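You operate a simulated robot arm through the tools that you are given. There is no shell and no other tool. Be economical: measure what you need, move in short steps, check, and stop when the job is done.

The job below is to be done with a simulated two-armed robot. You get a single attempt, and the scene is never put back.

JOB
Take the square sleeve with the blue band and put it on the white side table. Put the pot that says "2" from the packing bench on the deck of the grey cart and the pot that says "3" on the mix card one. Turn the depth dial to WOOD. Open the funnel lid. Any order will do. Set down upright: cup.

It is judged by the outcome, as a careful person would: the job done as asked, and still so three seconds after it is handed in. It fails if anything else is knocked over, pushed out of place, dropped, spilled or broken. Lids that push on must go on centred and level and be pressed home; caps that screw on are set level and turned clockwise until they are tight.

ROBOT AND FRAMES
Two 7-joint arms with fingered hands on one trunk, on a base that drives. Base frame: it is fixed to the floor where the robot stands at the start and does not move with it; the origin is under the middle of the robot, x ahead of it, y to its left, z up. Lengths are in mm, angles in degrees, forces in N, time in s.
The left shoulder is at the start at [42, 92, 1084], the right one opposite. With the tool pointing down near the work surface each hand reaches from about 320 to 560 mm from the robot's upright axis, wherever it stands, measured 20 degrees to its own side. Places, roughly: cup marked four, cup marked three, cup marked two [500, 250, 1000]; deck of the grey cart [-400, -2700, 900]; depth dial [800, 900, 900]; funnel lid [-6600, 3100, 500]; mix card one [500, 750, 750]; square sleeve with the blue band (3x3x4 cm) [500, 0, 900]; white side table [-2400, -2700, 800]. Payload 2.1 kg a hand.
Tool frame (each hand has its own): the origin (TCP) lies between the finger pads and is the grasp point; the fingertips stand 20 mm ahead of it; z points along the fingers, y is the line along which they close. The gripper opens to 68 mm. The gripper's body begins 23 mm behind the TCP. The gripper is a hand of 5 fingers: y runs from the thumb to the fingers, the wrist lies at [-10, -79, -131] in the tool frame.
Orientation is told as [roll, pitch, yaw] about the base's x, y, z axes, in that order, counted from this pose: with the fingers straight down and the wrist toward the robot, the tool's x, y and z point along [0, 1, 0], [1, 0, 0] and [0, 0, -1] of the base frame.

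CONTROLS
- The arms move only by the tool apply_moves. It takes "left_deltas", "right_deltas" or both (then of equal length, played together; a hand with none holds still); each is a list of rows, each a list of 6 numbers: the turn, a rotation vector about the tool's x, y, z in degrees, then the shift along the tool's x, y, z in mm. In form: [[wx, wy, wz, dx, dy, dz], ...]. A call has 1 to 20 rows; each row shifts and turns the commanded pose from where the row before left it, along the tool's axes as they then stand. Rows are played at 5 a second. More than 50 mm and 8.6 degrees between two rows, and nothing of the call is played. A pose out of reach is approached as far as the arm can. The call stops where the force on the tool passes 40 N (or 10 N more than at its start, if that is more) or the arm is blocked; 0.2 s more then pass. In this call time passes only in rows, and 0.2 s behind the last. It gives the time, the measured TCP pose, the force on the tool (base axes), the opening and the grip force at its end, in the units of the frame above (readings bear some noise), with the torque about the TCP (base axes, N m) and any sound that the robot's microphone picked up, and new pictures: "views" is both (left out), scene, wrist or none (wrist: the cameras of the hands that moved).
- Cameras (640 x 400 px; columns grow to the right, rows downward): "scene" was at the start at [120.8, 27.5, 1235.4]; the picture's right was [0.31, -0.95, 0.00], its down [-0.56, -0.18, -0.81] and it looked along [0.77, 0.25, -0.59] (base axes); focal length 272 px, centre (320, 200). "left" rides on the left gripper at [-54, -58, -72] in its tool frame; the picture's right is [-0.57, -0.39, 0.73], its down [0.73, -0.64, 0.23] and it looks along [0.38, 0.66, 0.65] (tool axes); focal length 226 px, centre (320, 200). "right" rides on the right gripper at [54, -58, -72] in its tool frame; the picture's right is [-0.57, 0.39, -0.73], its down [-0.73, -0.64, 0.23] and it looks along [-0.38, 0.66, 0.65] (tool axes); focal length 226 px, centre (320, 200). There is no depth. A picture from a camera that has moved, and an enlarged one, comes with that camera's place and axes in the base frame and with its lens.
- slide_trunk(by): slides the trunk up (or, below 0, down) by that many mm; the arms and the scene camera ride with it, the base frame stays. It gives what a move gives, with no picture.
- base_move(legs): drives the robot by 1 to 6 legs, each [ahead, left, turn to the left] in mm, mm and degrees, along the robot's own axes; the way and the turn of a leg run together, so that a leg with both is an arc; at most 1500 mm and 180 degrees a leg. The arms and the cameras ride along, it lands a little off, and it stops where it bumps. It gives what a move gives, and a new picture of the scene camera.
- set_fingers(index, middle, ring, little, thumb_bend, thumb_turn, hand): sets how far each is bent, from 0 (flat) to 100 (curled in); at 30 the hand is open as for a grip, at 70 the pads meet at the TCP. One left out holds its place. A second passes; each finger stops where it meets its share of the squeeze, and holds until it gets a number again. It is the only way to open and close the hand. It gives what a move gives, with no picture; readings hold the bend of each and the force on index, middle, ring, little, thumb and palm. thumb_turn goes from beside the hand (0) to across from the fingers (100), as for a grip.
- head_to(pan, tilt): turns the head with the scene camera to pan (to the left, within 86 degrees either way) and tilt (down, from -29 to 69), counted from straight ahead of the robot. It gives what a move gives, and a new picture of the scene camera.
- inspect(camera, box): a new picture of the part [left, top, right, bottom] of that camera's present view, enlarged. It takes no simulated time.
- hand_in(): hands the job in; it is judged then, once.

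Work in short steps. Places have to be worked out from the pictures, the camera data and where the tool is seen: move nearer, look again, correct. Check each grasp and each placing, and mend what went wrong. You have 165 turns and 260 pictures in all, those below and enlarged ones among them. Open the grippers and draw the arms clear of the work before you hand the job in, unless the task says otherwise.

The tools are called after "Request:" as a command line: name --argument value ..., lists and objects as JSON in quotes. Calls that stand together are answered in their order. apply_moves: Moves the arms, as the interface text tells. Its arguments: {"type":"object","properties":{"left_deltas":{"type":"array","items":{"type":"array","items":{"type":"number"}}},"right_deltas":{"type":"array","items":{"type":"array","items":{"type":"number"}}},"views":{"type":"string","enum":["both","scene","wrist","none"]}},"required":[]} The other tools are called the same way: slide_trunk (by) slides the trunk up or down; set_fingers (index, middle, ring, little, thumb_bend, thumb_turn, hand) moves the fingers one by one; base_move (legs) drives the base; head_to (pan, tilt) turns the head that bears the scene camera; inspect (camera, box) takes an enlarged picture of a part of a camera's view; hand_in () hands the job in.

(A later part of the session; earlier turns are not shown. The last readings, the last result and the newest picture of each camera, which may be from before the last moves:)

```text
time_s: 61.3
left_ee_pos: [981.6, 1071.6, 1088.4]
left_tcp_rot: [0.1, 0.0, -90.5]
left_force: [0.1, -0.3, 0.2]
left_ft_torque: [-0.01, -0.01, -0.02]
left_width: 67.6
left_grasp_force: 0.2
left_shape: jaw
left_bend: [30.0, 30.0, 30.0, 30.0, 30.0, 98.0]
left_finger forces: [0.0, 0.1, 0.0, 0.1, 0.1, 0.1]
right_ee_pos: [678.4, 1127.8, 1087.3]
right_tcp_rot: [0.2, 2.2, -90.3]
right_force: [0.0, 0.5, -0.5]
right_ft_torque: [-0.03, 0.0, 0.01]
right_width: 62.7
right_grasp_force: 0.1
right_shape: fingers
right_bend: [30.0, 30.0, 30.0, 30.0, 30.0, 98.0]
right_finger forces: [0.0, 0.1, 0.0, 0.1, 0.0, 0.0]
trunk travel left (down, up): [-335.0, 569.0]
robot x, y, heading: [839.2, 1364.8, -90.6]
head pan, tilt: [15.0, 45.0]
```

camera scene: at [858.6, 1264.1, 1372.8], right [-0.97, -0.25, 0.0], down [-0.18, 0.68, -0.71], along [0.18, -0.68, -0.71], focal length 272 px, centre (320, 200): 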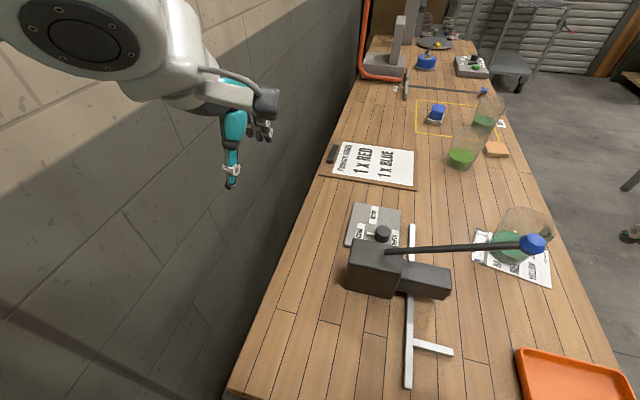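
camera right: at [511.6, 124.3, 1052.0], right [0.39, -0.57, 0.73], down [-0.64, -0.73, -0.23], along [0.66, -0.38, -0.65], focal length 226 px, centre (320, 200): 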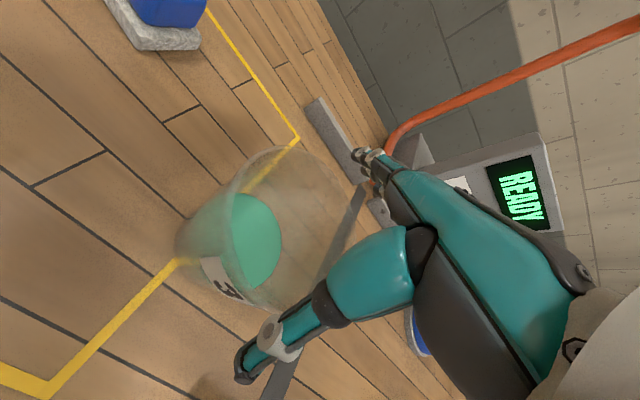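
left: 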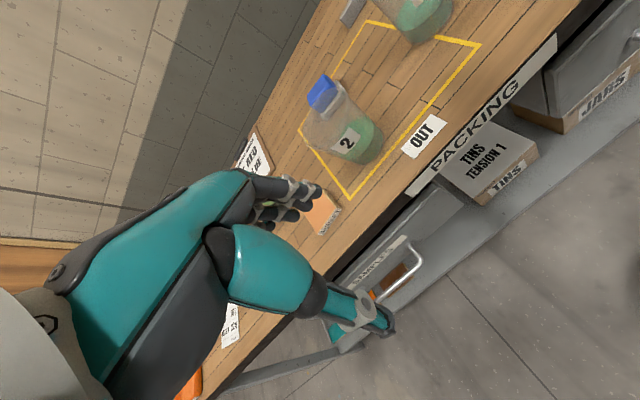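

Clear. Moving the left hand to above the knob at height z≈1040.

Request:
apply_moves --left_deltas '[[0, 0, 0, -26, 34.5, 0], [0, 0, 0, -26, 34.5, 0], [0, 0, 0, -26, 34.5, 0], [0, 0, 0, -26, 34.5, 0], [0, 0, 0, -26, 34.5, 0], [0, 0, 0, -26, 34.5, 0], [0, 0, 0, 0, 0, 40]]' --views "both"

```text
time_s: 62.9
left_ee_pos: [919.6, 943.9, 1030.5]
left_tcp_rot: [0.0, 0.1, -90.4]
left_force: [0.1, 0.7, 0.9]
left_ft_torque: [0.03, 0.02, 0.04]
left_width: 67.9
left_grasp_force: 0.1
left_shape: jaw
left_bend: [30.0, 30.0, 30.0, 30.0, 30.0, 98.0]
left_finger forces: [0.1, 0.0, 0.0, 0.1, 0.0, 0.0]
left hand out of reach, approached as far as the arm can: row 3, 4, 5, 6
right_ee_pos: [677.9, 1128.1, 1087.6]
right_tcp_rot: [0.1, 2.1, -90.3]
right_force: [-0.6, -0.1, -0.5]
right_ft_torque: [0.04, 0.01, -0.01]
right_width: 62.7
right_grasp_force: 0.0
right_shape: fingers
right_bend: [30.0, 30.0, 30.0, 30.0, 30.0, 98.0]
right_finger forces: [0.0, 0.0, 0.0, 0.0, 0.0, 0.0]
trunk travel left (down, up): [-335.0, 569.0]
robot x, y, heading: [841.5, 1362.5, -90.5]
head pan, tilt: [15.0, 45.0]
camera scene: at [858.5, 1248.9, 1232.0], right [-0.97, -0.25, 0.0], down [-0.18, 0.68, -0.71], along [0.18, -0.68, -0.71], focal length 272 px, centre (320, 200)
camera left: at [867.4, 1002.4, 1102.0], right [-0.56, 0.39, -0.73], down [0.74, 0.64, -0.23], along [0.37, -0.66, -0.65], focal length 226 px, centre (320, 200)
```

scene: 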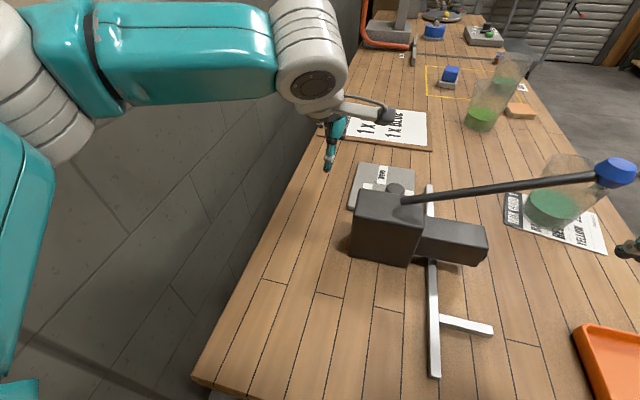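
left: 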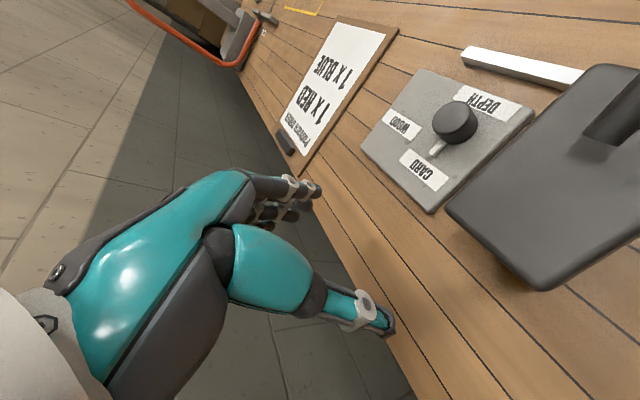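

The arm got stuck well short of full extension, likely a joint limit with the hand this high. I lower the hand here on the free wall side, then try to approach the knob lower.

Request:
apply_moves --left_deltas '[[0, 0, 0, 0, 0, 20], [0, 0, 0, 0, 0, 20], [0, 0, 0, 0, 0, 20], [0, 0, 0, 0, 0, 20]]' --views "scene"

```text
time_s: 63.9
left_ee_pos: [919.7, 946.7, 952.8]
left_tcp_rot: [-0.1, 0.0, -90.4]
left_force: [0.1, 0.2, 0.4]
left_ft_torque: [0.0, -0.01, -0.01]
left_width: 67.5
left_grasp_force: 0.1
left_shape: jaw
left_bend: [30.0, 30.0, 30.0, 30.0, 30.0, 98.0]
left_finger forces: [0.1, 0.1, 0.0, 0.1, 0.1, 0.0]
right_ee_pos: [678.2, 1128.6, 1088.2]
right_tcp_rot: [0.1, 2.2, -90.3]
right_force: [0.3, -0.5, 0.1]
right_ft_torque: [0.02, -0.02, -0.01]
right_width: 62.6
right_grasp_force: 0.0
right_shape: fingers
right_bend: [30.0, 30.0, 30.0, 30.0, 30.0, 98.0]
right_finger forces: [0.0, 0.0, 0.1, 0.1, 0.0, 0.0]
trunk travel left (down, up): [-335.0, 569.0]
robot x, y, heading: [840.4, 1367.4, -90.5]
head pan, tilt: [15.0, 45.0]
camera scene: at [858.5, 1249.0, 1232.0], right [-0.97, -0.25, 0.0], down [-0.18, 0.68, -0.71], along [0.18, -0.68, -0.71], focal length 272 px, centre (320, 200)
```

scene: 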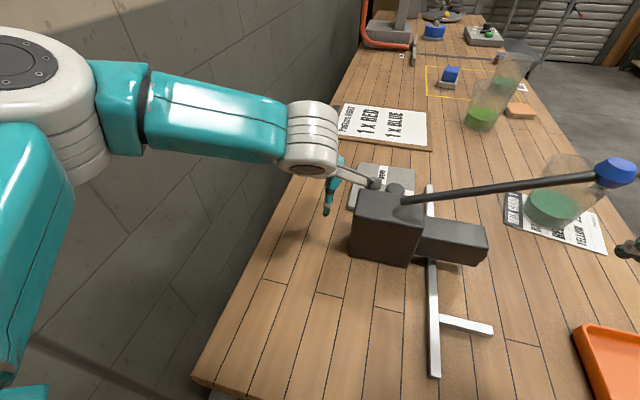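

Moving −y first, then −x toward the knob, keeping clear of the block.

Request:
apply_moves --left_deltas '[[0, 0, 0, 0, 27, 0], [0, 0, 0, 0, 27, 0], [0, 0, 0, 0, 26, 0], [0, 0, 0, -30, 0, 0], [0, 0, 0, -30, 0, 0], [0, 0, 0, -30, 0, 0]]' --views "both"

```text
time_s: 65.3
left_ee_pos: [914.8, 942.6, 978.0]
left_tcp_rot: [0.1, 0.0, -90.4]
left_force: [-0.2, -0.5, -0.6]
left_ft_torque: [0.0, 0.0, -0.01]
left_width: 67.7
left_grasp_force: 0.0
left_shape: jaw
left_bend: [30.0, 30.0, 30.0, 30.0, 30.0, 98.0]
left_finger forces: [0.1, 0.0, 0.1, 0.0, 0.0, 0.0]
left hand out of reach, approached as far as the arm can: row 1, 2, 3, 4, 5, 6
right_ee_pos: [677.5, 1128.8, 1087.1]
right_tcp_rot: [0.1, 2.2, -90.2]
right_force: [1.1, 0.6, 0.6]
right_ft_torque: [0.01, 0.01, -0.02]
right_width: 62.4
right_grasp_force: 0.2
right_shape: fingers
right_bend: [30.0, 30.0, 30.0, 30.0, 30.0, 98.0]
right_finger forces: [0.0, 0.0, 0.0, 0.0, 0.0, 0.0]
trunk travel left (down, up): [-335.0, 569.0]
robot x, y, heading: [841.3, 1366.4, -90.2]
head pan, tilt: [15.0, 45.0]
camera scene: at [858.4, 1249.0, 1232.0], right [-0.97, -0.25, 0.0], down [-0.18, 0.68, -0.71], along [0.18, -0.68, -0.71], focal length 272 px, centre (320, 200)
camera left: at [862.2, 1001.1, 1049.1], right [-0.56, 0.39, -0.73], down [0.74, 0.64, -0.23], along [0.37, -0.67, -0.65], focal length 226 px, centre (320, 200)
```

scene: 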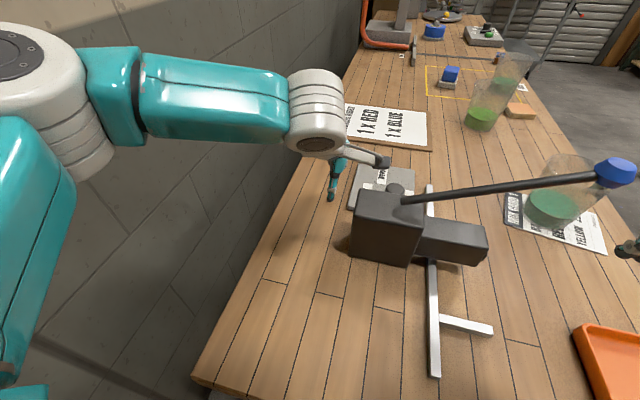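
left: 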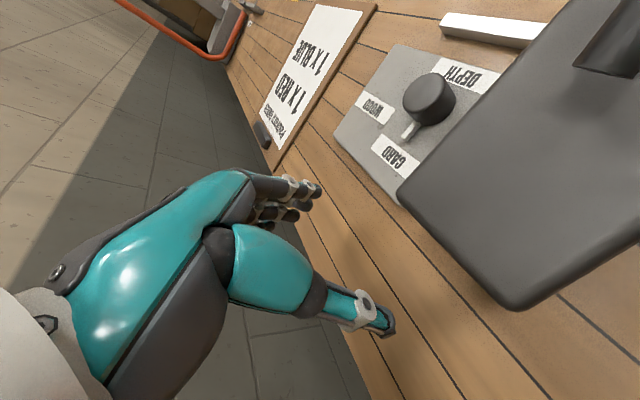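

It's a wrist limit: the forearm comes from the wall side. I rotate the hand clockwise 45° (aligning with the forearm), then approach.

Request:
apply_moves --left_deltas '[[0, 0, 7.5, 0, 0, 0], [0, 0, 7.5, 0, 0, 0], [0, 0, 7.5, 0, 0, 0], [0, 0, 7.5, 0, 0, 0], [0, 0, 7.5, 0, 0, 0], [0, 0, 7.5, 0, 0, 0]]' --views "scene"

```text
time_s: 66.7
left_ee_pos: [914.3, 944.5, 978.5]
left_tcp_rot: [0.0, 0.0, -135.4]
left_force: [0.0, -0.3, 0.0]
left_ft_torque: [0.03, 0.01, -0.04]
left_width: 67.8
left_grasp_force: 0.0
left_shape: jaw
left_bend: [30.0, 30.0, 30.0, 30.0, 30.0, 98.0]
left_finger forces: [0.1, 0.0, 0.0, 0.0, 0.0, 0.0]
right_ee_pos: [678.4, 1128.6, 1089.1]
right_tcp_rot: [0.1, 2.2, -90.3]
right_force: [0.3, 1.0, -0.2]
right_ft_torque: [-0.04, -0.03, 0.01]
right_width: 62.6
right_grasp_force: 0.1
right_shape: fingers
right_bend: [30.0, 30.0, 30.0, 30.0, 30.0, 98.0]
right_finger forces: [0.0, 0.1, 0.0, 0.0, 0.0, 0.0]
trunk travel left (down, up): [-335.0, 569.0]
robot x, y, heading: [841.5, 1363.6, -90.5]
head pan, tilt: [15.0, 45.0]
camera scene: at [858.5, 1249.0, 1232.0], right [-0.97, -0.25, 0.0], down [-0.18, 0.68, -0.71], along [0.18, -0.68, -0.71], focal length 272 px, centre (320, 200)
```

scene: 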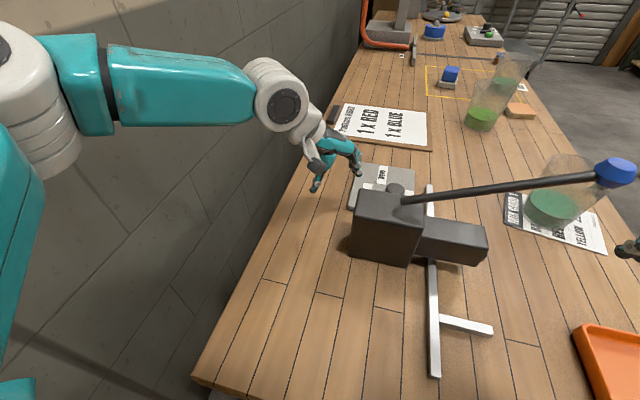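

Now the move to the knob is along the tool's y axis.

Request:
apply_moves --left_deltas '[[0, 0, 0, -2, 30, 0], [0, 0, 0, -2, 30, 0], [0, 0, 0, -2, 30, 0], [0, 0, 0, -1, 27, 0]]' --views "both"

```text
time_s: 67.7
left_ee_pos: [891.7, 937.0, 987.6]
left_tcp_rot: [-0.1, 0.1, -135.4]
left_force: [-0.4, 0.0, 0.5]
left_ft_torque: [-0.02, -0.01, 0.01]
left_width: 68.1
left_grasp_force: 0.0
left_shape: jaw
left_bend: [30.0, 30.0, 30.0, 30.0, 30.0, 98.0]
left_finger forces: [0.0, 0.0, 0.0, 0.1, 0.1, 0.0]
left hand out of reach, approached as far as the arm can: row 1, 2, 3, 4
right_ee_pos: [678.3, 1127.7, 1088.7]
right_tcp_rot: [0.0, 2.2, -90.3]
right_force: [0.6, 0.2, -0.2]
right_ft_torque: [-0.01, 0.01, 0.0]
right_width: 62.2
right_grasp_force: 0.0
right_shape: fingers
right_bend: [30.0, 30.0, 30.0, 30.0, 30.0, 98.0]
right_finger forces: [0.0, 0.0, 0.1, 0.1, 0.0, 0.0]
trunk travel left (down, up): [-335.0, 569.0]
robot x, y, heading: [840.7, 1368.3, -90.4]
head pan, tilt: [15.0, 45.0]
camera scene: at [858.5, 1249.0, 1232.0], right [-0.97, -0.25, 0.0], down [-0.18, 0.68, -0.71], along [0.18, -0.68, -0.71], focal length 272 px, centre (320, 200)
camera left: at [897.4, 1015.6, 1058.9], right [-0.12, 0.68, -0.73], down [0.97, -0.07, -0.23], along [-0.21, -0.73, -0.65], focal length 226 px, centre (320, 200)
```

scene: 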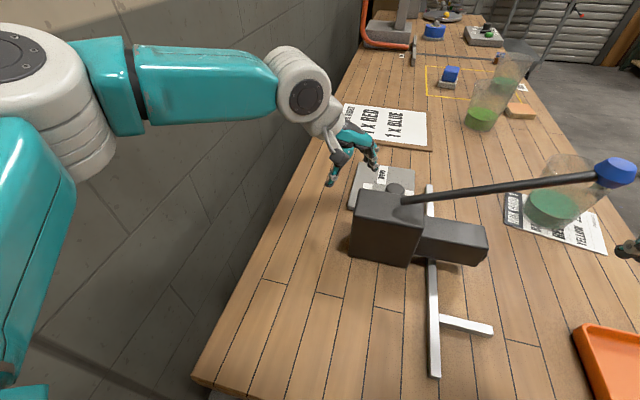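
left: 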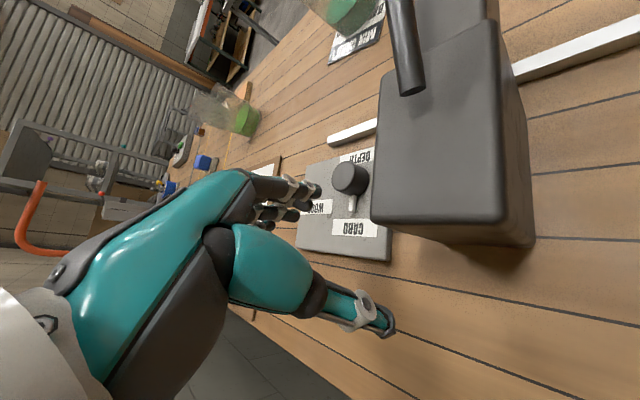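

Still a limit: the target should lie ~20° to the left of the heading. I raise the trunk, then turn the base 20° right in place.

Request:
slide_trunk --by 140

Request:
base_move --legs '[[0, 0, -20]]'

```text
time_s: 69.4
left_ee_pos: [894.0, 941.0, 1147.5]
left_tcp_rot: [1.8, -1.9, -135.4]
left_force: [0.2, -0.2, 0.9]
left_ft_torque: [-0.01, 0.01, 0.01]
left_width: 67.8
left_grasp_force: 0.0
left_shape: jaw
left_bend: [30.0, 30.0, 30.0, 30.0, 30.0, 98.0]
left_finger forces: [0.1, 0.1, 0.0, 0.1, 0.0, 0.1]
right_ee_pos: [677.7, 1128.1, 1227.9]
right_tcp_rot: [0.1, 2.2, -90.2]
right_force: [-0.7, -0.5, 0.2]
right_ft_torque: [0.01, 0.04, 0.0]
right_width: 62.7
right_grasp_force: 0.1
right_shape: fingers
right_bend: [30.0, 30.0, 30.0, 30.0, 30.0, 98.0]
right_finger forces: [0.1, 0.1, 0.0, 0.1, 0.0, 0.0]
trunk travel left (down, up): [-475.0, 429.0]
robot x, y, heading: [842.4, 1363.3, -90.5]
head pan, tilt: [15.0, 45.0]
```

```text
time_s: 70.9
left_ee_pos: [744.2, 950.4, 1146.4]
left_tcp_rot: [1.8, -1.9, -155.6]
left_force: [0.8, 0.0, -0.5]
left_ft_torque: [0.02, -0.01, 0.04]
left_width: 67.8
left_grasp_force: 0.1
left_shape: jaw
left_bend: [30.0, 30.0, 30.0, 30.0, 30.0, 98.0]
left_finger forces: [0.0, 0.0, 0.0, 0.0, 0.0, 0.1]
right_ee_pos: [605.4, 1197.8, 1227.4]
right_tcp_rot: [0.1, 2.2, -110.3]
right_force: [0.5, 0.4, -0.5]
right_ft_torque: [0.01, 0.01, 0.0]
right_width: 62.7
right_grasp_force: 0.0
right_shape: fingers
right_bend: [30.0, 30.0, 30.0, 30.0, 30.0, 98.0]
right_finger forces: [0.0, 0.0, 0.0, 0.0, 0.1, 0.0]
trunk travel left (down, up): [-475.0, 429.0]
robot x, y, heading: [841.4, 1366.2, -110.4]
head pan, tilt: [15.0, 45.0]
camera scene: at [822.5, 1263.9, 1372.9], right [-1.0, 0.1, 0.0], down [0.07, 0.7, -0.71], along [-0.07, -0.7, -0.71], focal length 272 px, centre (320, 200)
```

scene: 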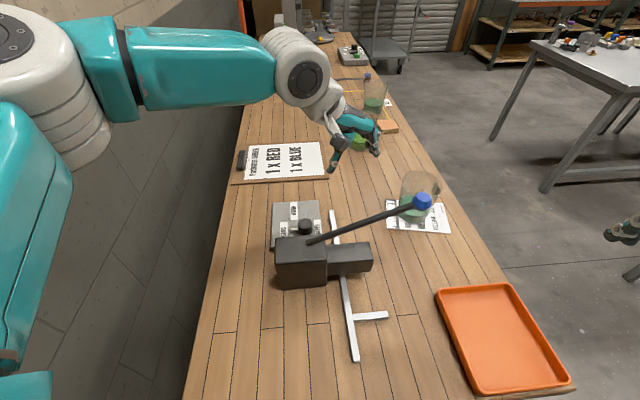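

Now I rotate the hand back 32° and move it over the knob, staying high.

Request:
apply_moves --left_deltas '[[0, 0, -8, 0, 0, 0], [0, 0, -8, 0, 0, 0], [0, 0, -8, 0, 0, 0], [0, 0, -8, 0, 0, 0], [0, 0, 0, 38.6, 8.8, 0], [0, 0, 0, 38.6, 8.8, 0], [0, 0, 0, 38.6, 8.8, 0]]' --views "both"

```text
time_s: 72.5
left_ee_pos: [835.1, 867.6, 1148.6]
left_tcp_rot: [0.5, -2.6, -123.4]
left_force: [0.8, -0.1, -0.4]
left_ft_torque: [-0.02, 0.01, -0.01]
left_width: 67.9
left_grasp_force: 0.0
left_shape: jaw
left_bend: [30.0, 30.0, 30.0, 30.0, 30.0, 98.0]
left_finger forces: [0.0, 0.0, 0.1, 0.0, 0.0, 0.0]
left hand out of reach, approached as far as the arm can: row 3, 4
right_ee_pos: [605.7, 1197.9, 1227.7]
right_tcp_rot: [0.1, 2.3, -110.4]
right_force: [0.3, -0.2, -0.1]
right_ft_torque: [0.0, 0.0, 0.01]
right_width: 62.5
right_grasp_force: 0.1
right_shape: fingers
right_bend: [30.0, 30.0, 30.0, 30.0, 30.0, 98.0]
right_finger forces: [0.1, 0.0, 0.1, 0.1, 0.0, 0.1]
trunk travel left (down, up): [-475.0, 429.0]
robot x, y, heading: [840.1, 1365.3, -110.3]
head pan, tilt: [15.0, 45.0]
camera scene: at [822.7, 1263.7, 1372.8], right [-1.0, 0.1, 0.0], down [0.07, 0.7, -0.71], along [-0.07, -0.7, -0.71], focal length 272 px, centre (320, 200)
camera left: at [824.9, 949.2, 1216.7], right [-0.27, 0.6, -0.75], down [0.96, 0.12, -0.25], along [-0.06, -0.79, -0.61], focal length 226 px, centre (320, 200)
```

scene: 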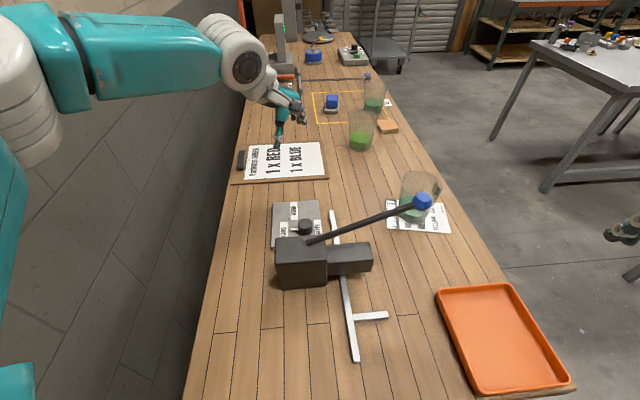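
left: 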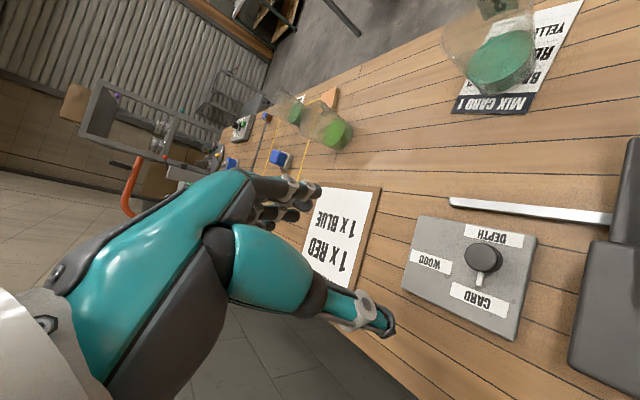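

Reached above the knob, with the forearm clear on the wall side. I lower the trunk 150 mm.

Request:
slide_trunk --by -150

Request:
head_to --pan 22 --tilt 35

Request:
inspect --camera "left" --box '[240, 100, 560, 300]'

```text
time_s: 74.2
left_ee_pos: [834.2, 866.1, 999.1]
left_tcp_rot: [0.6, -2.6, -123.6]
left_force: [0.4, -0.3, 0.1]
left_ft_torque: [-0.02, 0.01, -0.02]
left_width: 67.9
left_grasp_force: 0.1
left_shape: jaw
left_bend: [30.0, 30.0, 30.0, 30.0, 30.0, 98.0]
left_finger forces: [0.1, 0.0, 0.0, 0.1, 0.0, 0.0]
right_ee_pos: [606.6, 1198.5, 1077.9]
right_tcp_rot: [0.1, 2.2, -110.4]
right_force: [-1.4, -0.3, -0.2]
right_ft_torque: [0.03, -0.01, 0.03]
right_width: 62.9
right_grasp_force: 0.0
right_shape: fingers
right_bend: [30.0, 30.0, 30.0, 30.0, 30.0, 98.0]
right_finger forces: [0.0, 0.0, 0.1, 0.0, 0.0, 0.0]
trunk travel left (down, up): [-325.0, 579.0]
robot x, y, heading: [841.5, 1364.5, -110.4]
head pan, tilt: [15.0, 45.0]
```

```text
time_s: 74.9
left_ee_pos: [834.5, 866.1, 997.7]
left_tcp_rot: [0.5, -2.6, -123.5]
left_force: [-0.8, -0.6, -1.0]
left_ft_torque: [0.01, -0.01, 0.03]
left_width: 67.8
left_grasp_force: 0.2
left_shape: jaw
left_bend: [30.0, 30.0, 30.0, 30.0, 30.0, 98.0]
left_finger forces: [0.0, 0.0, 0.1, 0.0, 0.0, 0.0]
right_ee_pos: [606.0, 1196.6, 1077.9]
right_tcp_rot: [0.2, 2.2, -110.4]
right_force: [-0.1, -0.7, -0.2]
right_ft_torque: [0.01, 0.01, 0.0]
right_width: 62.4
right_grasp_force: 0.2
right_shape: fingers
right_bend: [30.0, 30.0, 30.0, 30.0, 30.0, 98.0]
right_finger forces: [0.0, 0.1, 0.0, 0.1, 0.1, 0.0]
trunk travel left (down, up): [-325.0, 579.0]
robot x, y, heading: [839.4, 1363.7, -110.6]
head pan, tilt: [22.0, 35.0]
camera scene: at [826.6, 1240.7, 1236.7], right [-1.0, -0.03, 0.0], down [-0.01, 0.57, -0.82], along [0.02, -0.82, -0.57], focal length 272 px, centre (320, 200)
```

scene: 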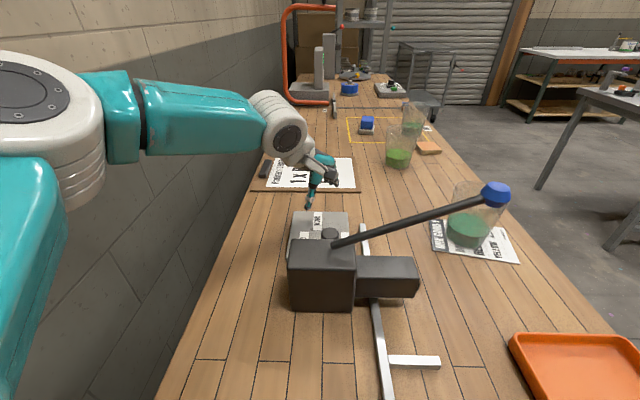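

```text
2.00 times, centred on (400, 200) of left
camera zoom: at [824.3, 947.3, 1067.6], right [-0.27, 0.6, -0.75], down [0.96, 0.12, -0.25], along [-0.06, -0.79, -0.61], focal length 452 px, centre (160, 200)
```

zoom: 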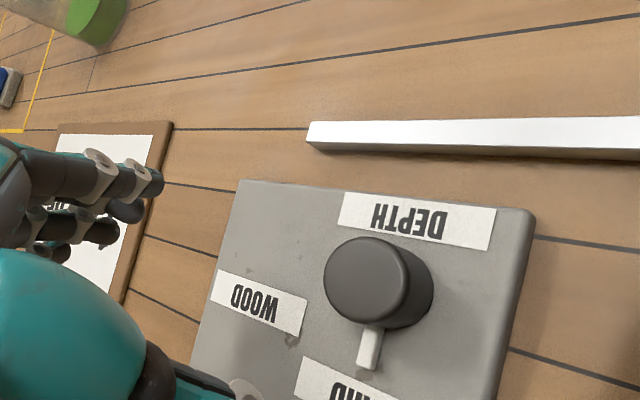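

Knob is at ≈[823,857]. I level the hand, centre it over the knob and go down to z≈930.

Request:
apply_moves --left_deltas '[[2.6, 0, 0, -4.6, 13.9, 0], [0, 0, 0, 0, 0, 34], [0, 0, 0, 0, 0, 34]]' --views "both"

Request:
inspect --camera "left" --box '[240, 100, 560, 300]'

```text
time_s: 75.7
left_ee_pos: [823.7, 855.9, 930.2]
left_tcp_rot: [0.5, 0.0, -123.4]
left_force: [-0.4, 0.1, -0.2]
left_ft_torque: [0.04, 0.03, -0.02]
left_width: 67.8
left_grasp_force: 0.0
left_shape: jaw
left_bend: [30.0, 30.0, 30.0, 30.0, 30.0, 98.0]
left_finger forces: [0.0, 0.0, 0.1, 0.0, 0.0, 0.1]
right_ee_pos: [605.6, 1197.7, 1078.4]
right_tcp_rot: [0.1, 2.3, -110.4]
right_force: [-0.6, 0.6, -1.2]
right_ft_torque: [-0.01, 0.0, 0.02]
right_width: 62.4
right_grasp_force: 0.1
right_shape: fingers
right_bend: [30.0, 30.0, 30.0, 30.0, 30.0, 98.0]
right_finger forces: [0.0, 0.0, 0.0, 0.0, 0.0, 0.0]
trunk travel left (down, up): [-325.0, 579.0]
robot x, y, heading: [835.4, 1366.5, -110.5]
head pan, tilt: [22.0, 35.0]
camera scene: at [826.7, 1240.6, 1236.7], right [-1.0, -0.03, 0.0], down [-0.02, 0.57, -0.82], along [0.02, -0.82, -0.57], focal length 272 px, centre (320, 200)
camera left: at [811.2, 933.9, 1001.7], right [-0.25, 0.63, -0.73], down [0.97, 0.13, -0.22], along [-0.05, -0.76, -0.64], focal length 226 px, centre (320, 200)
```

scene: 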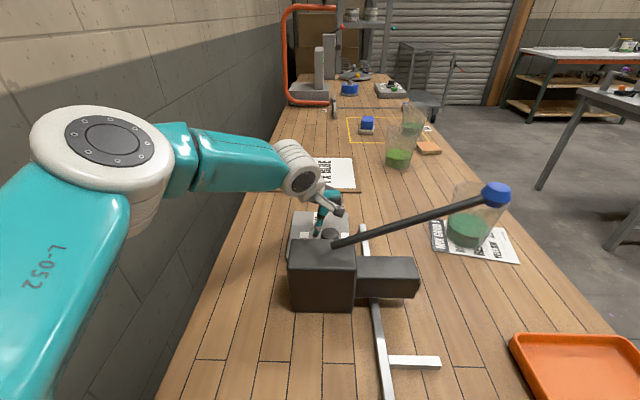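
left: 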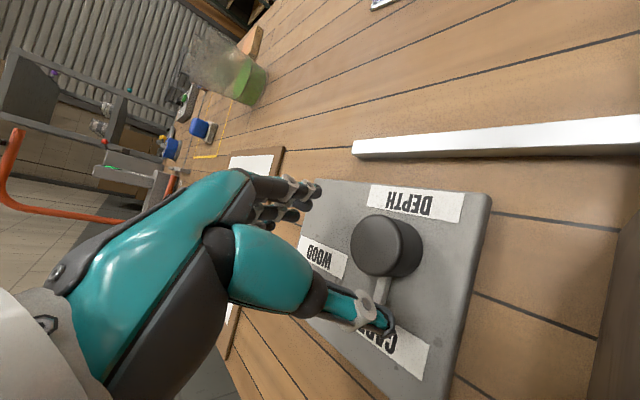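

```text
2.00 times, centred on (400, 200) of left
camera zoom: at [811.2, 933.9, 1001.7], right [-0.25, 0.63, -0.73], down [0.97, 0.13, -0.22], along [-0.05, -0.76, -0.64], focal length 452 px, centre (160, 200)
```

zoom: 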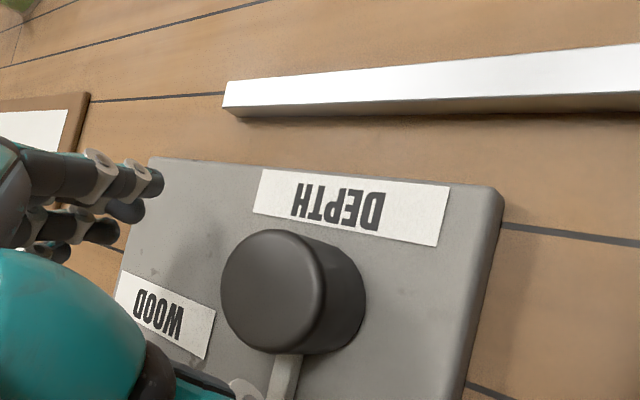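

The hand is centred on the knob. Descend to z≈892 and close gently.

Request:
apply_moves --left_deltas '[[0, 0, 0, -0.5, -0.5, 13], [0, 0, 0, 0, 0, 13], [0, 0, 0, 0, 0, 12]]' --views "none"

Request:
set_fingers --hand "left" --index 65 --middle 65 --ring 65 --little 65 --thumb_bend 65

Request:
inspect --camera "left" --box '[240, 100, 560, 300]'

```text
time_s: 76.5
left_ee_pos: [831.3, 865.2, 898.0]
left_tcp_rot: [0.6, -0.1, -123.4]
left_force: [0.1, -1.4, -0.3]
left_ft_torque: [0.04, -0.02, 0.0]
left_width: 67.6
left_grasp_force: 0.0
left_shape: jaw
left_bend: [30.0, 30.0, 30.0, 30.0, 30.0, 98.0]
left_finger forces: [0.0, 0.0, 0.1, 0.1, 0.0, 0.0]
left hand out of reach, approached as far as the arm can: row 2, 3
right_ee_pos: [605.5, 1198.6, 1077.7]
right_tcp_rot: [0.1, 2.2, -110.4]
right_force: [0.0, 0.7, 0.5]
right_ft_torque: [-0.03, 0.01, 0.0]
right_width: 62.6
right_grasp_force: 0.1
right_shape: fingers
right_bend: [30.0, 30.0, 30.0, 30.0, 30.0, 98.0]
right_finger forces: [0.0, 0.1, 0.1, 0.1, 0.0, 0.0]
trunk travel left (down, up): [-325.0, 579.0]
robot x, y, heading: [841.1, 1365.9, -110.3]
head pan, tilt: [22.0, 35.0]
```

```text
time_s: 77.5
left_ee_pos: [831.0, 863.9, 898.4]
left_tcp_rot: [0.6, 0.0, -123.4]
left_force: [-5.0, -13.9, 2.3]
left_ft_torque: [-0.2, 0.07, 0.08]
left_width: 23.8
left_grasp_force: 7.9
left_shape: fingers
left_bend: [44.0, 57.0, 65.0, 65.0, 62.0, 98.0]
left_finger forces: [11.3, 3.9, 0.0, 0.1, 1.2, 0.0]
right_ee_pos: [604.8, 1195.5, 1077.8]
right_tcp_rot: [0.1, 2.3, -110.4]
right_force: [-0.1, -0.1, 0.6]
right_ft_torque: [0.01, -0.02, 0.01]
right_width: 62.8
right_grasp_force: 0.0
right_shape: fingers
right_bend: [30.0, 30.0, 30.0, 30.0, 30.0, 98.0]
right_finger forces: [0.1, 0.0, 0.0, 0.0, 0.0, 0.1]
trunk travel left (down, up): [-325.0, 579.0]
robot x, y, heading: [841.1, 1364.3, -110.3]
head pan, tilt: [22.0, 35.0]
```

```text
2.00 times, centred on (400, 200) of left
camera zoom: at [818.1, 942.0, 969.0], right [-0.25, 0.63, -0.73], down [0.97, 0.13, -0.22], along [-0.05, -0.76, -0.64], focal length 452 px, centre (160, 200)
```

zoom: 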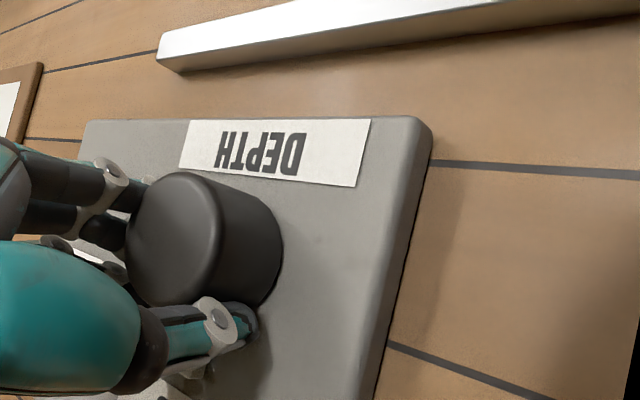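

The arm reached its limit on descent and the grip is off-centre. I open, raise the hand 70 mm and will lower the trunk instead to gain reach.

Request:
set_fingers --hand "left" --index 30 --middle 30 --ring 30 --little 30 --thumb_bend 30

Request:
apply_moves --left_deltas '[[0, 0, 0, 0, 0, -35], [0, 0, 0, 0, 0, -35]]' --views "none"

Request:
slide_trunk --by -65

Request:
inspect --camera "left" --box '[240, 100, 560, 300]'

```text
time_s: 78.5
left_ee_pos: [830.4, 864.0, 898.9]
left_tcp_rot: [0.5, 0.0, -123.4]
left_force: [0.4, -0.6, -0.7]
left_ft_torque: [0.01, -0.01, -0.02]
left_width: 62.2
left_grasp_force: 0.1
left_shape: fingers
left_bend: [30.0, 30.0, 30.0, 30.0, 30.0, 98.0]
left_finger forces: [0.2, 0.1, 0.0, 0.0, 0.0, 0.0]
right_ee_pos: [606.1, 1197.4, 1077.0]
right_tcp_rot: [0.0, 2.3, -110.5]
right_force: [-0.4, 0.0, -0.3]
right_ft_torque: [-0.02, -0.03, 0.0]
right_width: 62.6
right_grasp_force: 0.0
right_shape: fingers
right_bend: [30.0, 30.0, 30.0, 30.0, 30.0, 98.0]
right_finger forces: [0.0, 0.0, 0.0, 0.0, 0.0, 0.1]
trunk travel left (down, up): [-325.0, 579.0]
robot x, y, heading: [840.7, 1363.8, -110.6]
head pan, tilt: [22.0, 35.0]
```

```text
time_s: 79.1
left_ee_pos: [829.5, 866.3, 970.5]
left_tcp_rot: [0.4, 0.1, -123.4]
left_force: [-0.6, 0.5, -1.1]
left_ft_torque: [0.03, 0.01, -0.02]
left_width: 62.4
left_grasp_force: 0.1
left_shape: fingers
left_bend: [30.0, 30.0, 30.0, 30.0, 30.0, 98.0]
left_finger forces: [0.1, 0.0, 0.1, 0.0, 0.0, 0.1]
right_ee_pos: [606.4, 1198.3, 1077.7]
right_tcp_rot: [0.1, 2.2, -110.4]
right_force: [0.2, 0.4, -1.0]
right_ft_torque: [0.01, 0.02, -0.03]
right_width: 62.5
right_grasp_force: 0.1
right_shape: fingers
right_bend: [30.0, 30.0, 30.0, 30.0, 30.0, 98.0]
right_finger forces: [0.1, 0.1, 0.0, 0.1, 0.1, 0.0]
trunk travel left (down, up): [-325.0, 579.0]
robot x, y, heading: [840.9, 1364.9, -110.3]
head pan, tilt: [22.0, 35.0]
```

```text
time_s: 80.2
left_ee_pos: [830.6, 866.5, 905.0]
left_tcp_rot: [0.5, 0.0, -123.4]
left_force: [0.5, -0.1, 0.6]
left_ft_torque: [0.01, -0.01, -0.01]
left_width: 62.2
left_grasp_force: 0.1
left_shape: fingers
left_bend: [30.0, 30.0, 30.0, 30.0, 30.0, 98.0]
left_finger forces: [0.1, 0.1, 0.1, 0.1, 0.0, 0.0]
right_ee_pos: [603.8, 1191.7, 1007.7]
right_tcp_rot: [0.0, 3.7, -110.3]
right_force: [0.8, 0.7, 0.3]
right_ft_torque: [0.01, -0.01, 0.0]
right_width: 62.8
right_grasp_force: 0.1
right_shape: fingers
right_bend: [30.0, 30.0, 30.0, 30.0, 30.0, 98.0]
right_finger forces: [0.0, 0.1, 0.1, 0.0, 0.1, 0.0]
trunk travel left (down, up): [-260.0, 644.0]
robot x, y, heading: [840.3, 1364.9, -110.5]
head pan, tilt: [22.0, 35.0]
```

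```text
2.00 times, centred on (400, 200) of left
camera zoom: at [818.1, 944.1, 975.3], right [-0.25, 0.63, -0.73], down [0.97, 0.13, -0.22], along [-0.05, -0.76, -0.64], focal length 452 px, centre (160, 200)
```

zoom: 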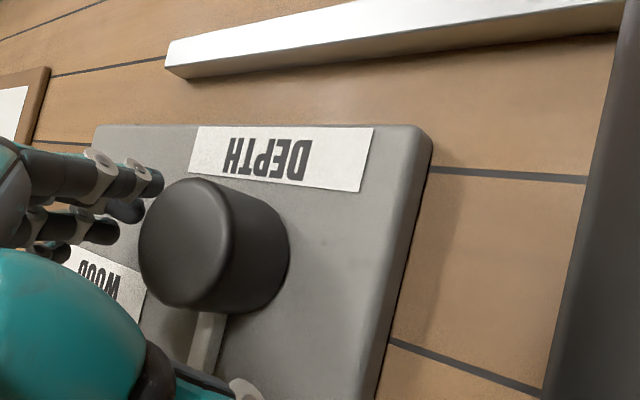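

Still at CARD, untouched. Recentre by 12 mm along the tool y and go down 13 mm.

Request:
apply_moves --left_deltas '[[0, 0, 0, -1, 12, 0], [0, 0, 0, 0, 0, 7], [0, 0, 0, 0, 0, 6]]' --views "none"

Request:
inspect --camera "left" --box '[240, 100, 560, 300]'

```text
time_s: 81.0
left_ee_pos: [822.4, 856.4, 891.3]
left_tcp_rot: [0.5, 0.0, -123.5]
left_force: [0.4, 0.8, 1.1]
left_ft_torque: [-0.05, -0.01, 0.01]
left_width: 62.2
left_grasp_force: 0.8
left_shape: fingers
left_bend: [30.0, 30.0, 30.0, 30.0, 30.0, 98.0]
left_finger forces: [0.0, 1.3, 0.0, 0.0, 0.1, 0.0]
right_ee_pos: [604.3, 1191.3, 1008.5]
right_tcp_rot: [0.2, 3.7, -110.4]
right_force: [0.1, -0.2, 0.5]
right_ft_torque: [0.01, 0.01, 0.0]
right_width: 62.5
right_grasp_force: 0.1
right_shape: fingers
right_bend: [30.0, 30.0, 30.0, 30.0, 30.0, 98.0]
right_finger forces: [0.0, 0.0, 0.0, 0.0, 0.1, 0.1]
trunk travel left (down, up): [-260.0, 644.0]
robot x, y, heading: [840.7, 1365.0, -110.5]
head pan, tilt: [22.0, 35.0]
```

```text
2.00 times, centred on (400, 200) of left
camera zoom: at [810.4, 935.3, 962.5], right [-0.25, 0.63, -0.73], down [0.97, 0.13, -0.22], along [-0.05, -0.76, -0.64], focal length 452 px, centre (160, 200)
```

zoom: 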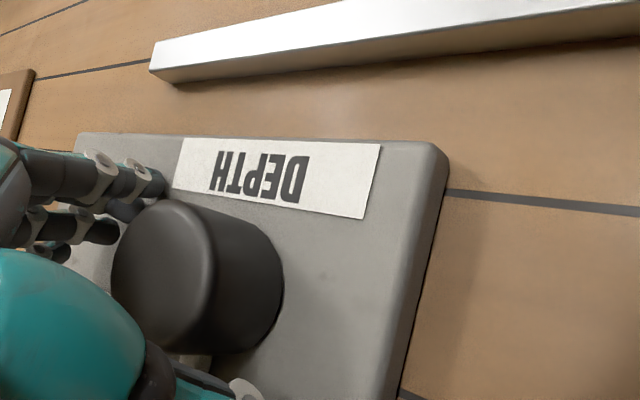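

In place. Closing on the knob.

Request:
set_fingers --hand "left" --index 60 --middle 60 --ring 60 --little 60 --thumb_bend 65

Request:
inspect --camera "left" --box '[240, 100, 560, 300]'

```text
time_s: 82.0
left_ee_pos: [823.3, 857.1, 893.9]
left_tcp_rot: [0.5, -0.4, -123.4]
left_force: [-0.5, -2.6, 28.1]
left_ft_torque: [-0.95, 0.52, -0.09]
left_width: 24.8
left_grasp_force: 18.6
left_shape: fingers
left_bend: [54.0, 38.0, 60.0, 60.0, 53.0, 98.0]
left_finger forces: [9.6, 21.5, 0.0, 0.0, 6.0, 0.0]
right_ee_pos: [604.4, 1193.8, 1009.5]
right_tcp_rot: [0.2, 3.7, -110.4]
right_force: [-0.1, -0.7, 0.2]
right_ft_torque: [0.02, 0.03, -0.01]
right_width: 62.6
right_grasp_force: 0.1
right_shape: fingers
right_bend: [30.0, 30.0, 30.0, 30.0, 30.0, 98.0]
right_finger forces: [0.0, 0.0, 0.0, 0.0, 0.0, 0.0]
trunk travel left (down, up): [-260.0, 644.0]
robot x, y, heading: [842.9, 1364.7, -110.6]
head pan, tilt: [22.0, 35.0]
```

```text
2.00 times, centred on (400, 200) of left
camera zoom: at [810.5, 936.5, 964.2], right [-0.26, 0.63, -0.73], down [0.97, 0.13, -0.23], along [-0.05, -0.77, -0.64], focal length 452 px, centre (160, 200)
```

zoom: 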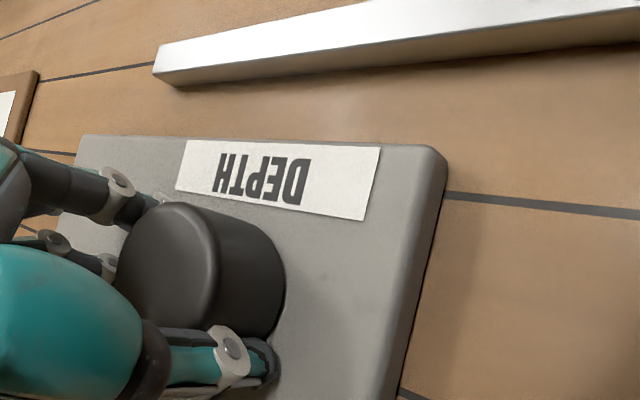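

The middle finger presses the plate, so I raise 7 mm and let the fingers settle again.

Request:
apply_moves --left_deltas '[[0, 0, 0, 0, 0, -4], [0, 0, 0, 0, 0, -3]]' --views "none"

Request:
set_fingers --hand "left" --index 65 --middle 65 --ring 60 --little 60 --thumb_bend 70

```text
time_s: 82.6
left_ee_pos: [824.5, 856.7, 896.7]
left_tcp_rot: [0.5, 0.4, -123.3]
left_force: [2.6, 3.7, -5.9]
left_ft_torque: [-0.04, -0.03, -0.01]
left_width: 24.3
left_grasp_force: 3.5
left_shape: fingers
left_bend: [54.0, 59.0, 60.0, 60.0, 51.0, 97.0]
left_finger forces: [1.9, 0.4, 0.1, 0.1, 5.9, 0.1]
right_ee_pos: [603.7, 1192.9, 1008.8]
right_tcp_rot: [0.0, 3.7, -110.4]
right_force: [-0.1, 0.0, 0.5]
right_ft_torque: [0.03, 0.0, -0.02]
right_width: 62.7
right_grasp_force: 0.1
right_shape: fingers
right_bend: [30.0, 30.0, 30.0, 30.0, 30.0, 98.0]
right_finger forces: [0.1, 0.0, 0.0, 0.1, 0.0, 0.0]
trunk travel left (down, up): [-260.0, 644.0]
robot x, y, heading: [841.5, 1365.5, -110.6]
head pan, tilt: [22.0, 35.0]
```

```text
time_s: 83.6
left_ee_pos: [823.8, 856.9, 897.8]
left_tcp_rot: [0.5, 0.2, -123.5]
left_force: [4.4, 3.5, -8.0]
left_ft_torque: [-0.06, 0.01, -0.04]
left_width: 23.7
left_grasp_force: 6.3
left_shape: fingers
left_bend: [55.0, 62.0, 60.0, 60.0, 52.0, 97.0]
left_finger forces: [3.0, 1.1, 0.0, 0.0, 8.9, 0.0]
right_ee_pos: [604.8, 1192.8, 1008.8]
right_tcp_rot: [0.1, 3.7, -110.4]
right_force: [0.0, -0.7, -1.0]
right_ft_torque: [0.03, 0.0, -0.02]
right_width: 62.6
right_grasp_force: 0.1
right_shape: fingers
right_bend: [30.0, 30.0, 30.0, 30.0, 30.0, 98.0]
right_finger forces: [0.0, 0.1, 0.0, 0.0, 0.0, 0.1]
trunk travel left (down, up): [-260.0, 644.0]
robot x, y, heading: [841.6, 1368.6, -110.5]
head pan, tilt: [22.0, 35.0]
```

Grip is light (6 N); I squeeze more and turn clockwise 30° as a test.

Request:
set_fingers --hand "left" --index 85 --middle 85 --thumb_bend 85

Request:
apply_moves --left_deltas '[[0, 0, 7.5, 0, 0, 0], [0, 0, 7.5, 0, 0, 0], [0, 0, 7.5, 0, 0, 0], [0, 0, 7.5, 0, 0, 0]]' --views "wrist"

```text
time_s: 84.6
left_ee_pos: [823.8, 855.6, 898.8]
left_tcp_rot: [0.5, 0.0, -123.5]
left_force: [5.8, -7.4, -3.7]
left_ft_torque: [-0.17, -0.1, -0.01]
left_width: 21.9
left_grasp_force: 20.1
left_shape: fingers
left_bend: [72.0, 61.0, 60.0, 60.0, 55.0, 97.0]
left_finger forces: [10.4, 11.7, 0.0, 0.0, 17.5, 0.0]
right_ee_pos: [604.7, 1190.8, 1008.3]
right_tcp_rot: [0.1, 3.7, -110.5]
right_force: [0.6, 0.1, -0.2]
right_ft_torque: [0.01, 0.01, 0.02]
right_width: 62.4
right_grasp_force: 0.1
right_shape: fingers
right_bend: [30.0, 30.0, 30.0, 30.0, 30.0, 98.0]
right_finger forces: [0.1, 0.0, 0.0, 0.0, 0.1, 0.0]
trunk travel left (down, up): [-260.0, 644.0]
robot x, y, heading: [840.8, 1363.2, -110.1]
head pan, tilt: [22.0, 35.0]
```

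```text
time_s: 85.6
left_ee_pos: [823.2, 854.4, 897.8]
left_tcp_rot: [0.4, 0.2, -153.5]
left_force: [-3.2, -16.6, 1.9]
left_ft_torque: [-0.35, 0.03, 0.05]
left_width: 21.5
left_grasp_force: 21.1
left_shape: fingers
left_bend: [46.0, 59.0, 60.0, 60.0, 60.0, 96.0]
left_finger forces: [12.8, 15.2, 0.0, 0.1, 14.5, 0.0]
right_ee_pos: [603.7, 1191.3, 1008.3]
right_tcp_rot: [0.0, 3.8, -110.4]
right_force: [-0.5, 0.4, -0.4]
right_ft_torque: [0.04, 0.05, -0.01]
right_width: 62.5
right_grasp_force: 0.0
right_shape: fingers
right_bend: [30.0, 30.0, 30.0, 30.0, 30.0, 98.0]
right_finger forces: [0.0, 0.1, 0.1, 0.1, 0.0, 0.1]
trunk travel left (down, up): [-260.0, 644.0]
robot x, y, heading: [840.0, 1365.8, -110.6]
head pan, tilt: [22.0, 35.0]
camera left: at [851.4, 929.5, 969.0], right [0.1, 0.68, -0.73], down [0.9, -0.37, -0.22], along [-0.42, -0.64, -0.65], focal length 226 px, centre (320, 200)
```

left: 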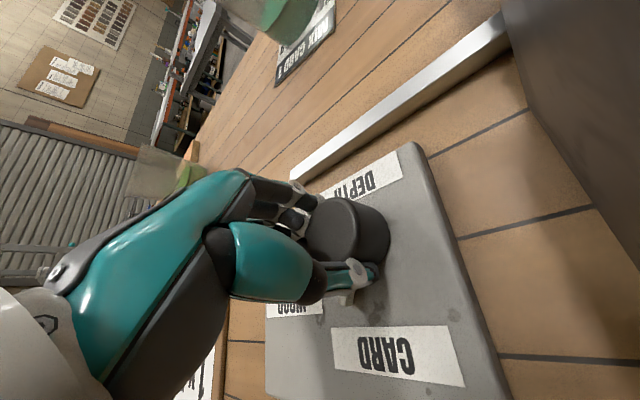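

The nib seems to have left CARD; zoom to check.

Request:
inspect --camera "left" --box '[260, 180, 420, 280]'

Request:
inspect --camera "left" --box '[240, 250, 400, 350]'

```text
4.00 times, centred on (340, 230) of left
camera zoom: at [851.4, 929.5, 969.0], right [0.1, 0.68, -0.73], down [0.9, -0.37, -0.22], along [-0.42, -0.64, -0.65], focal length 904 px, centre (240, 80)
```

zoom: 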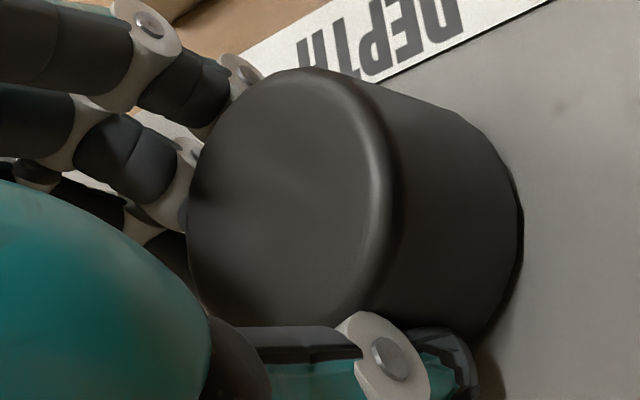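

```text
4.00 times, centred on (320, 300) of left
camera zoom: at [851.4, 929.5, 969.0], right [0.1, 0.68, -0.73], down [0.9, -0.37, -0.22], along [-0.42, -0.64, -0.65], focal length 904 px, centre (320, -200)
```

zoom: 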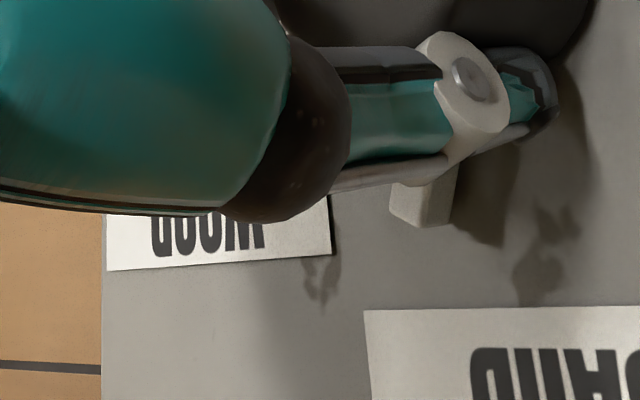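

The nib follows: it's at ≈−32°. WOOD's centre bears ≈−71°; I turn another 39°.

Request:
apply_moves --left_deltas '[[0, 0, 7.8, 0, 0, 0], [0, 0, 7.8, 0, 0, 0], [0, 0, 7.8, 0, 0, 0], [0, 0, 7.8, 0, 0, 0], [0, 0, 7.8, 0, 0, 0]]' --views "wrist"

Request:
inspect --camera "left" --box '[240, 200, 400, 300]'

```text
time_s: 86.4
left_ee_pos: [829.0, 866.0, 900.9]
left_tcp_rot: [0.8, 0.1, -175.5]
left_force: [-12.2, -29.3, -7.1]
left_ft_torque: [-0.39, 0.11, 0.33]
left_width: 20.6
left_grasp_force: 23.9
left_shape: fingers
left_bend: [38.0, 46.0, 57.0, 60.0, 66.0, 100.0]
left_finger forces: [11.4, 19.7, 5.5, 0.1, 10.9, 0.0]
left hand out of reach, approached as far as the arm can: row 2, 3, 4
right_ee_pos: [600.7, 1188.3, 1007.1]
right_tcp_rot: [0.1, 3.9, -110.6]
right_force: [-0.2, -0.8, 0.2]
right_ft_torque: [0.02, 0.02, -0.02]
right_width: 62.6
right_grasp_force: 0.0
right_shape: fingers
right_bend: [30.0, 30.0, 30.0, 30.0, 30.0, 98.0]
right_finger forces: [0.0, 0.0, 0.0, 0.0, 0.1, 0.1]
trunk travel left (down, up): [-260.0, 644.0]
robot x, y, heading: [842.5, 1369.9, -110.5]
head pan, tilt: [22.0, 35.0]
stopped in row 4 (left hand): the force on the tool passed its limit at 43 N (the readings are from after the stop); the commanded pose is now the measured one
camera left: at [882.8, 925.8, 971.1], right [0.34, 0.59, -0.73], down [0.7, -0.68, -0.22], along [-0.63, -0.44, -0.64], focal length 226 px, centre (320, 200)
```

left: 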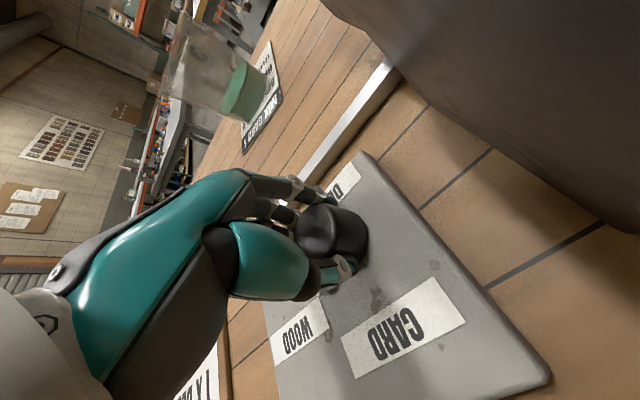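

```text
4.00 times, centred on (320, 250) of left
camera zoom: at [882.8, 925.8, 971.1], right [0.34, 0.59, -0.73], down [0.7, -0.68, -0.22], along [-0.63, -0.44, -0.64], focal length 904 px, centre (320, 0)
```

zoom: 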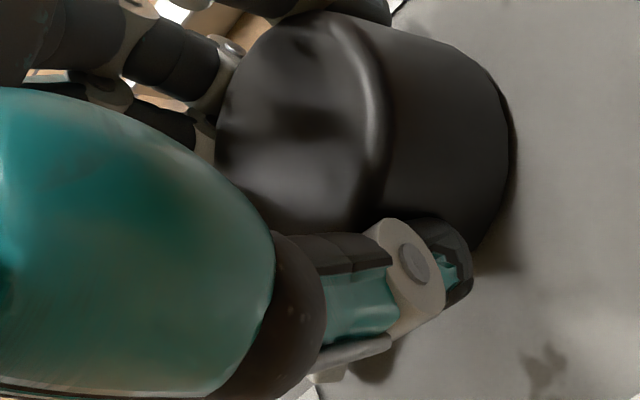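

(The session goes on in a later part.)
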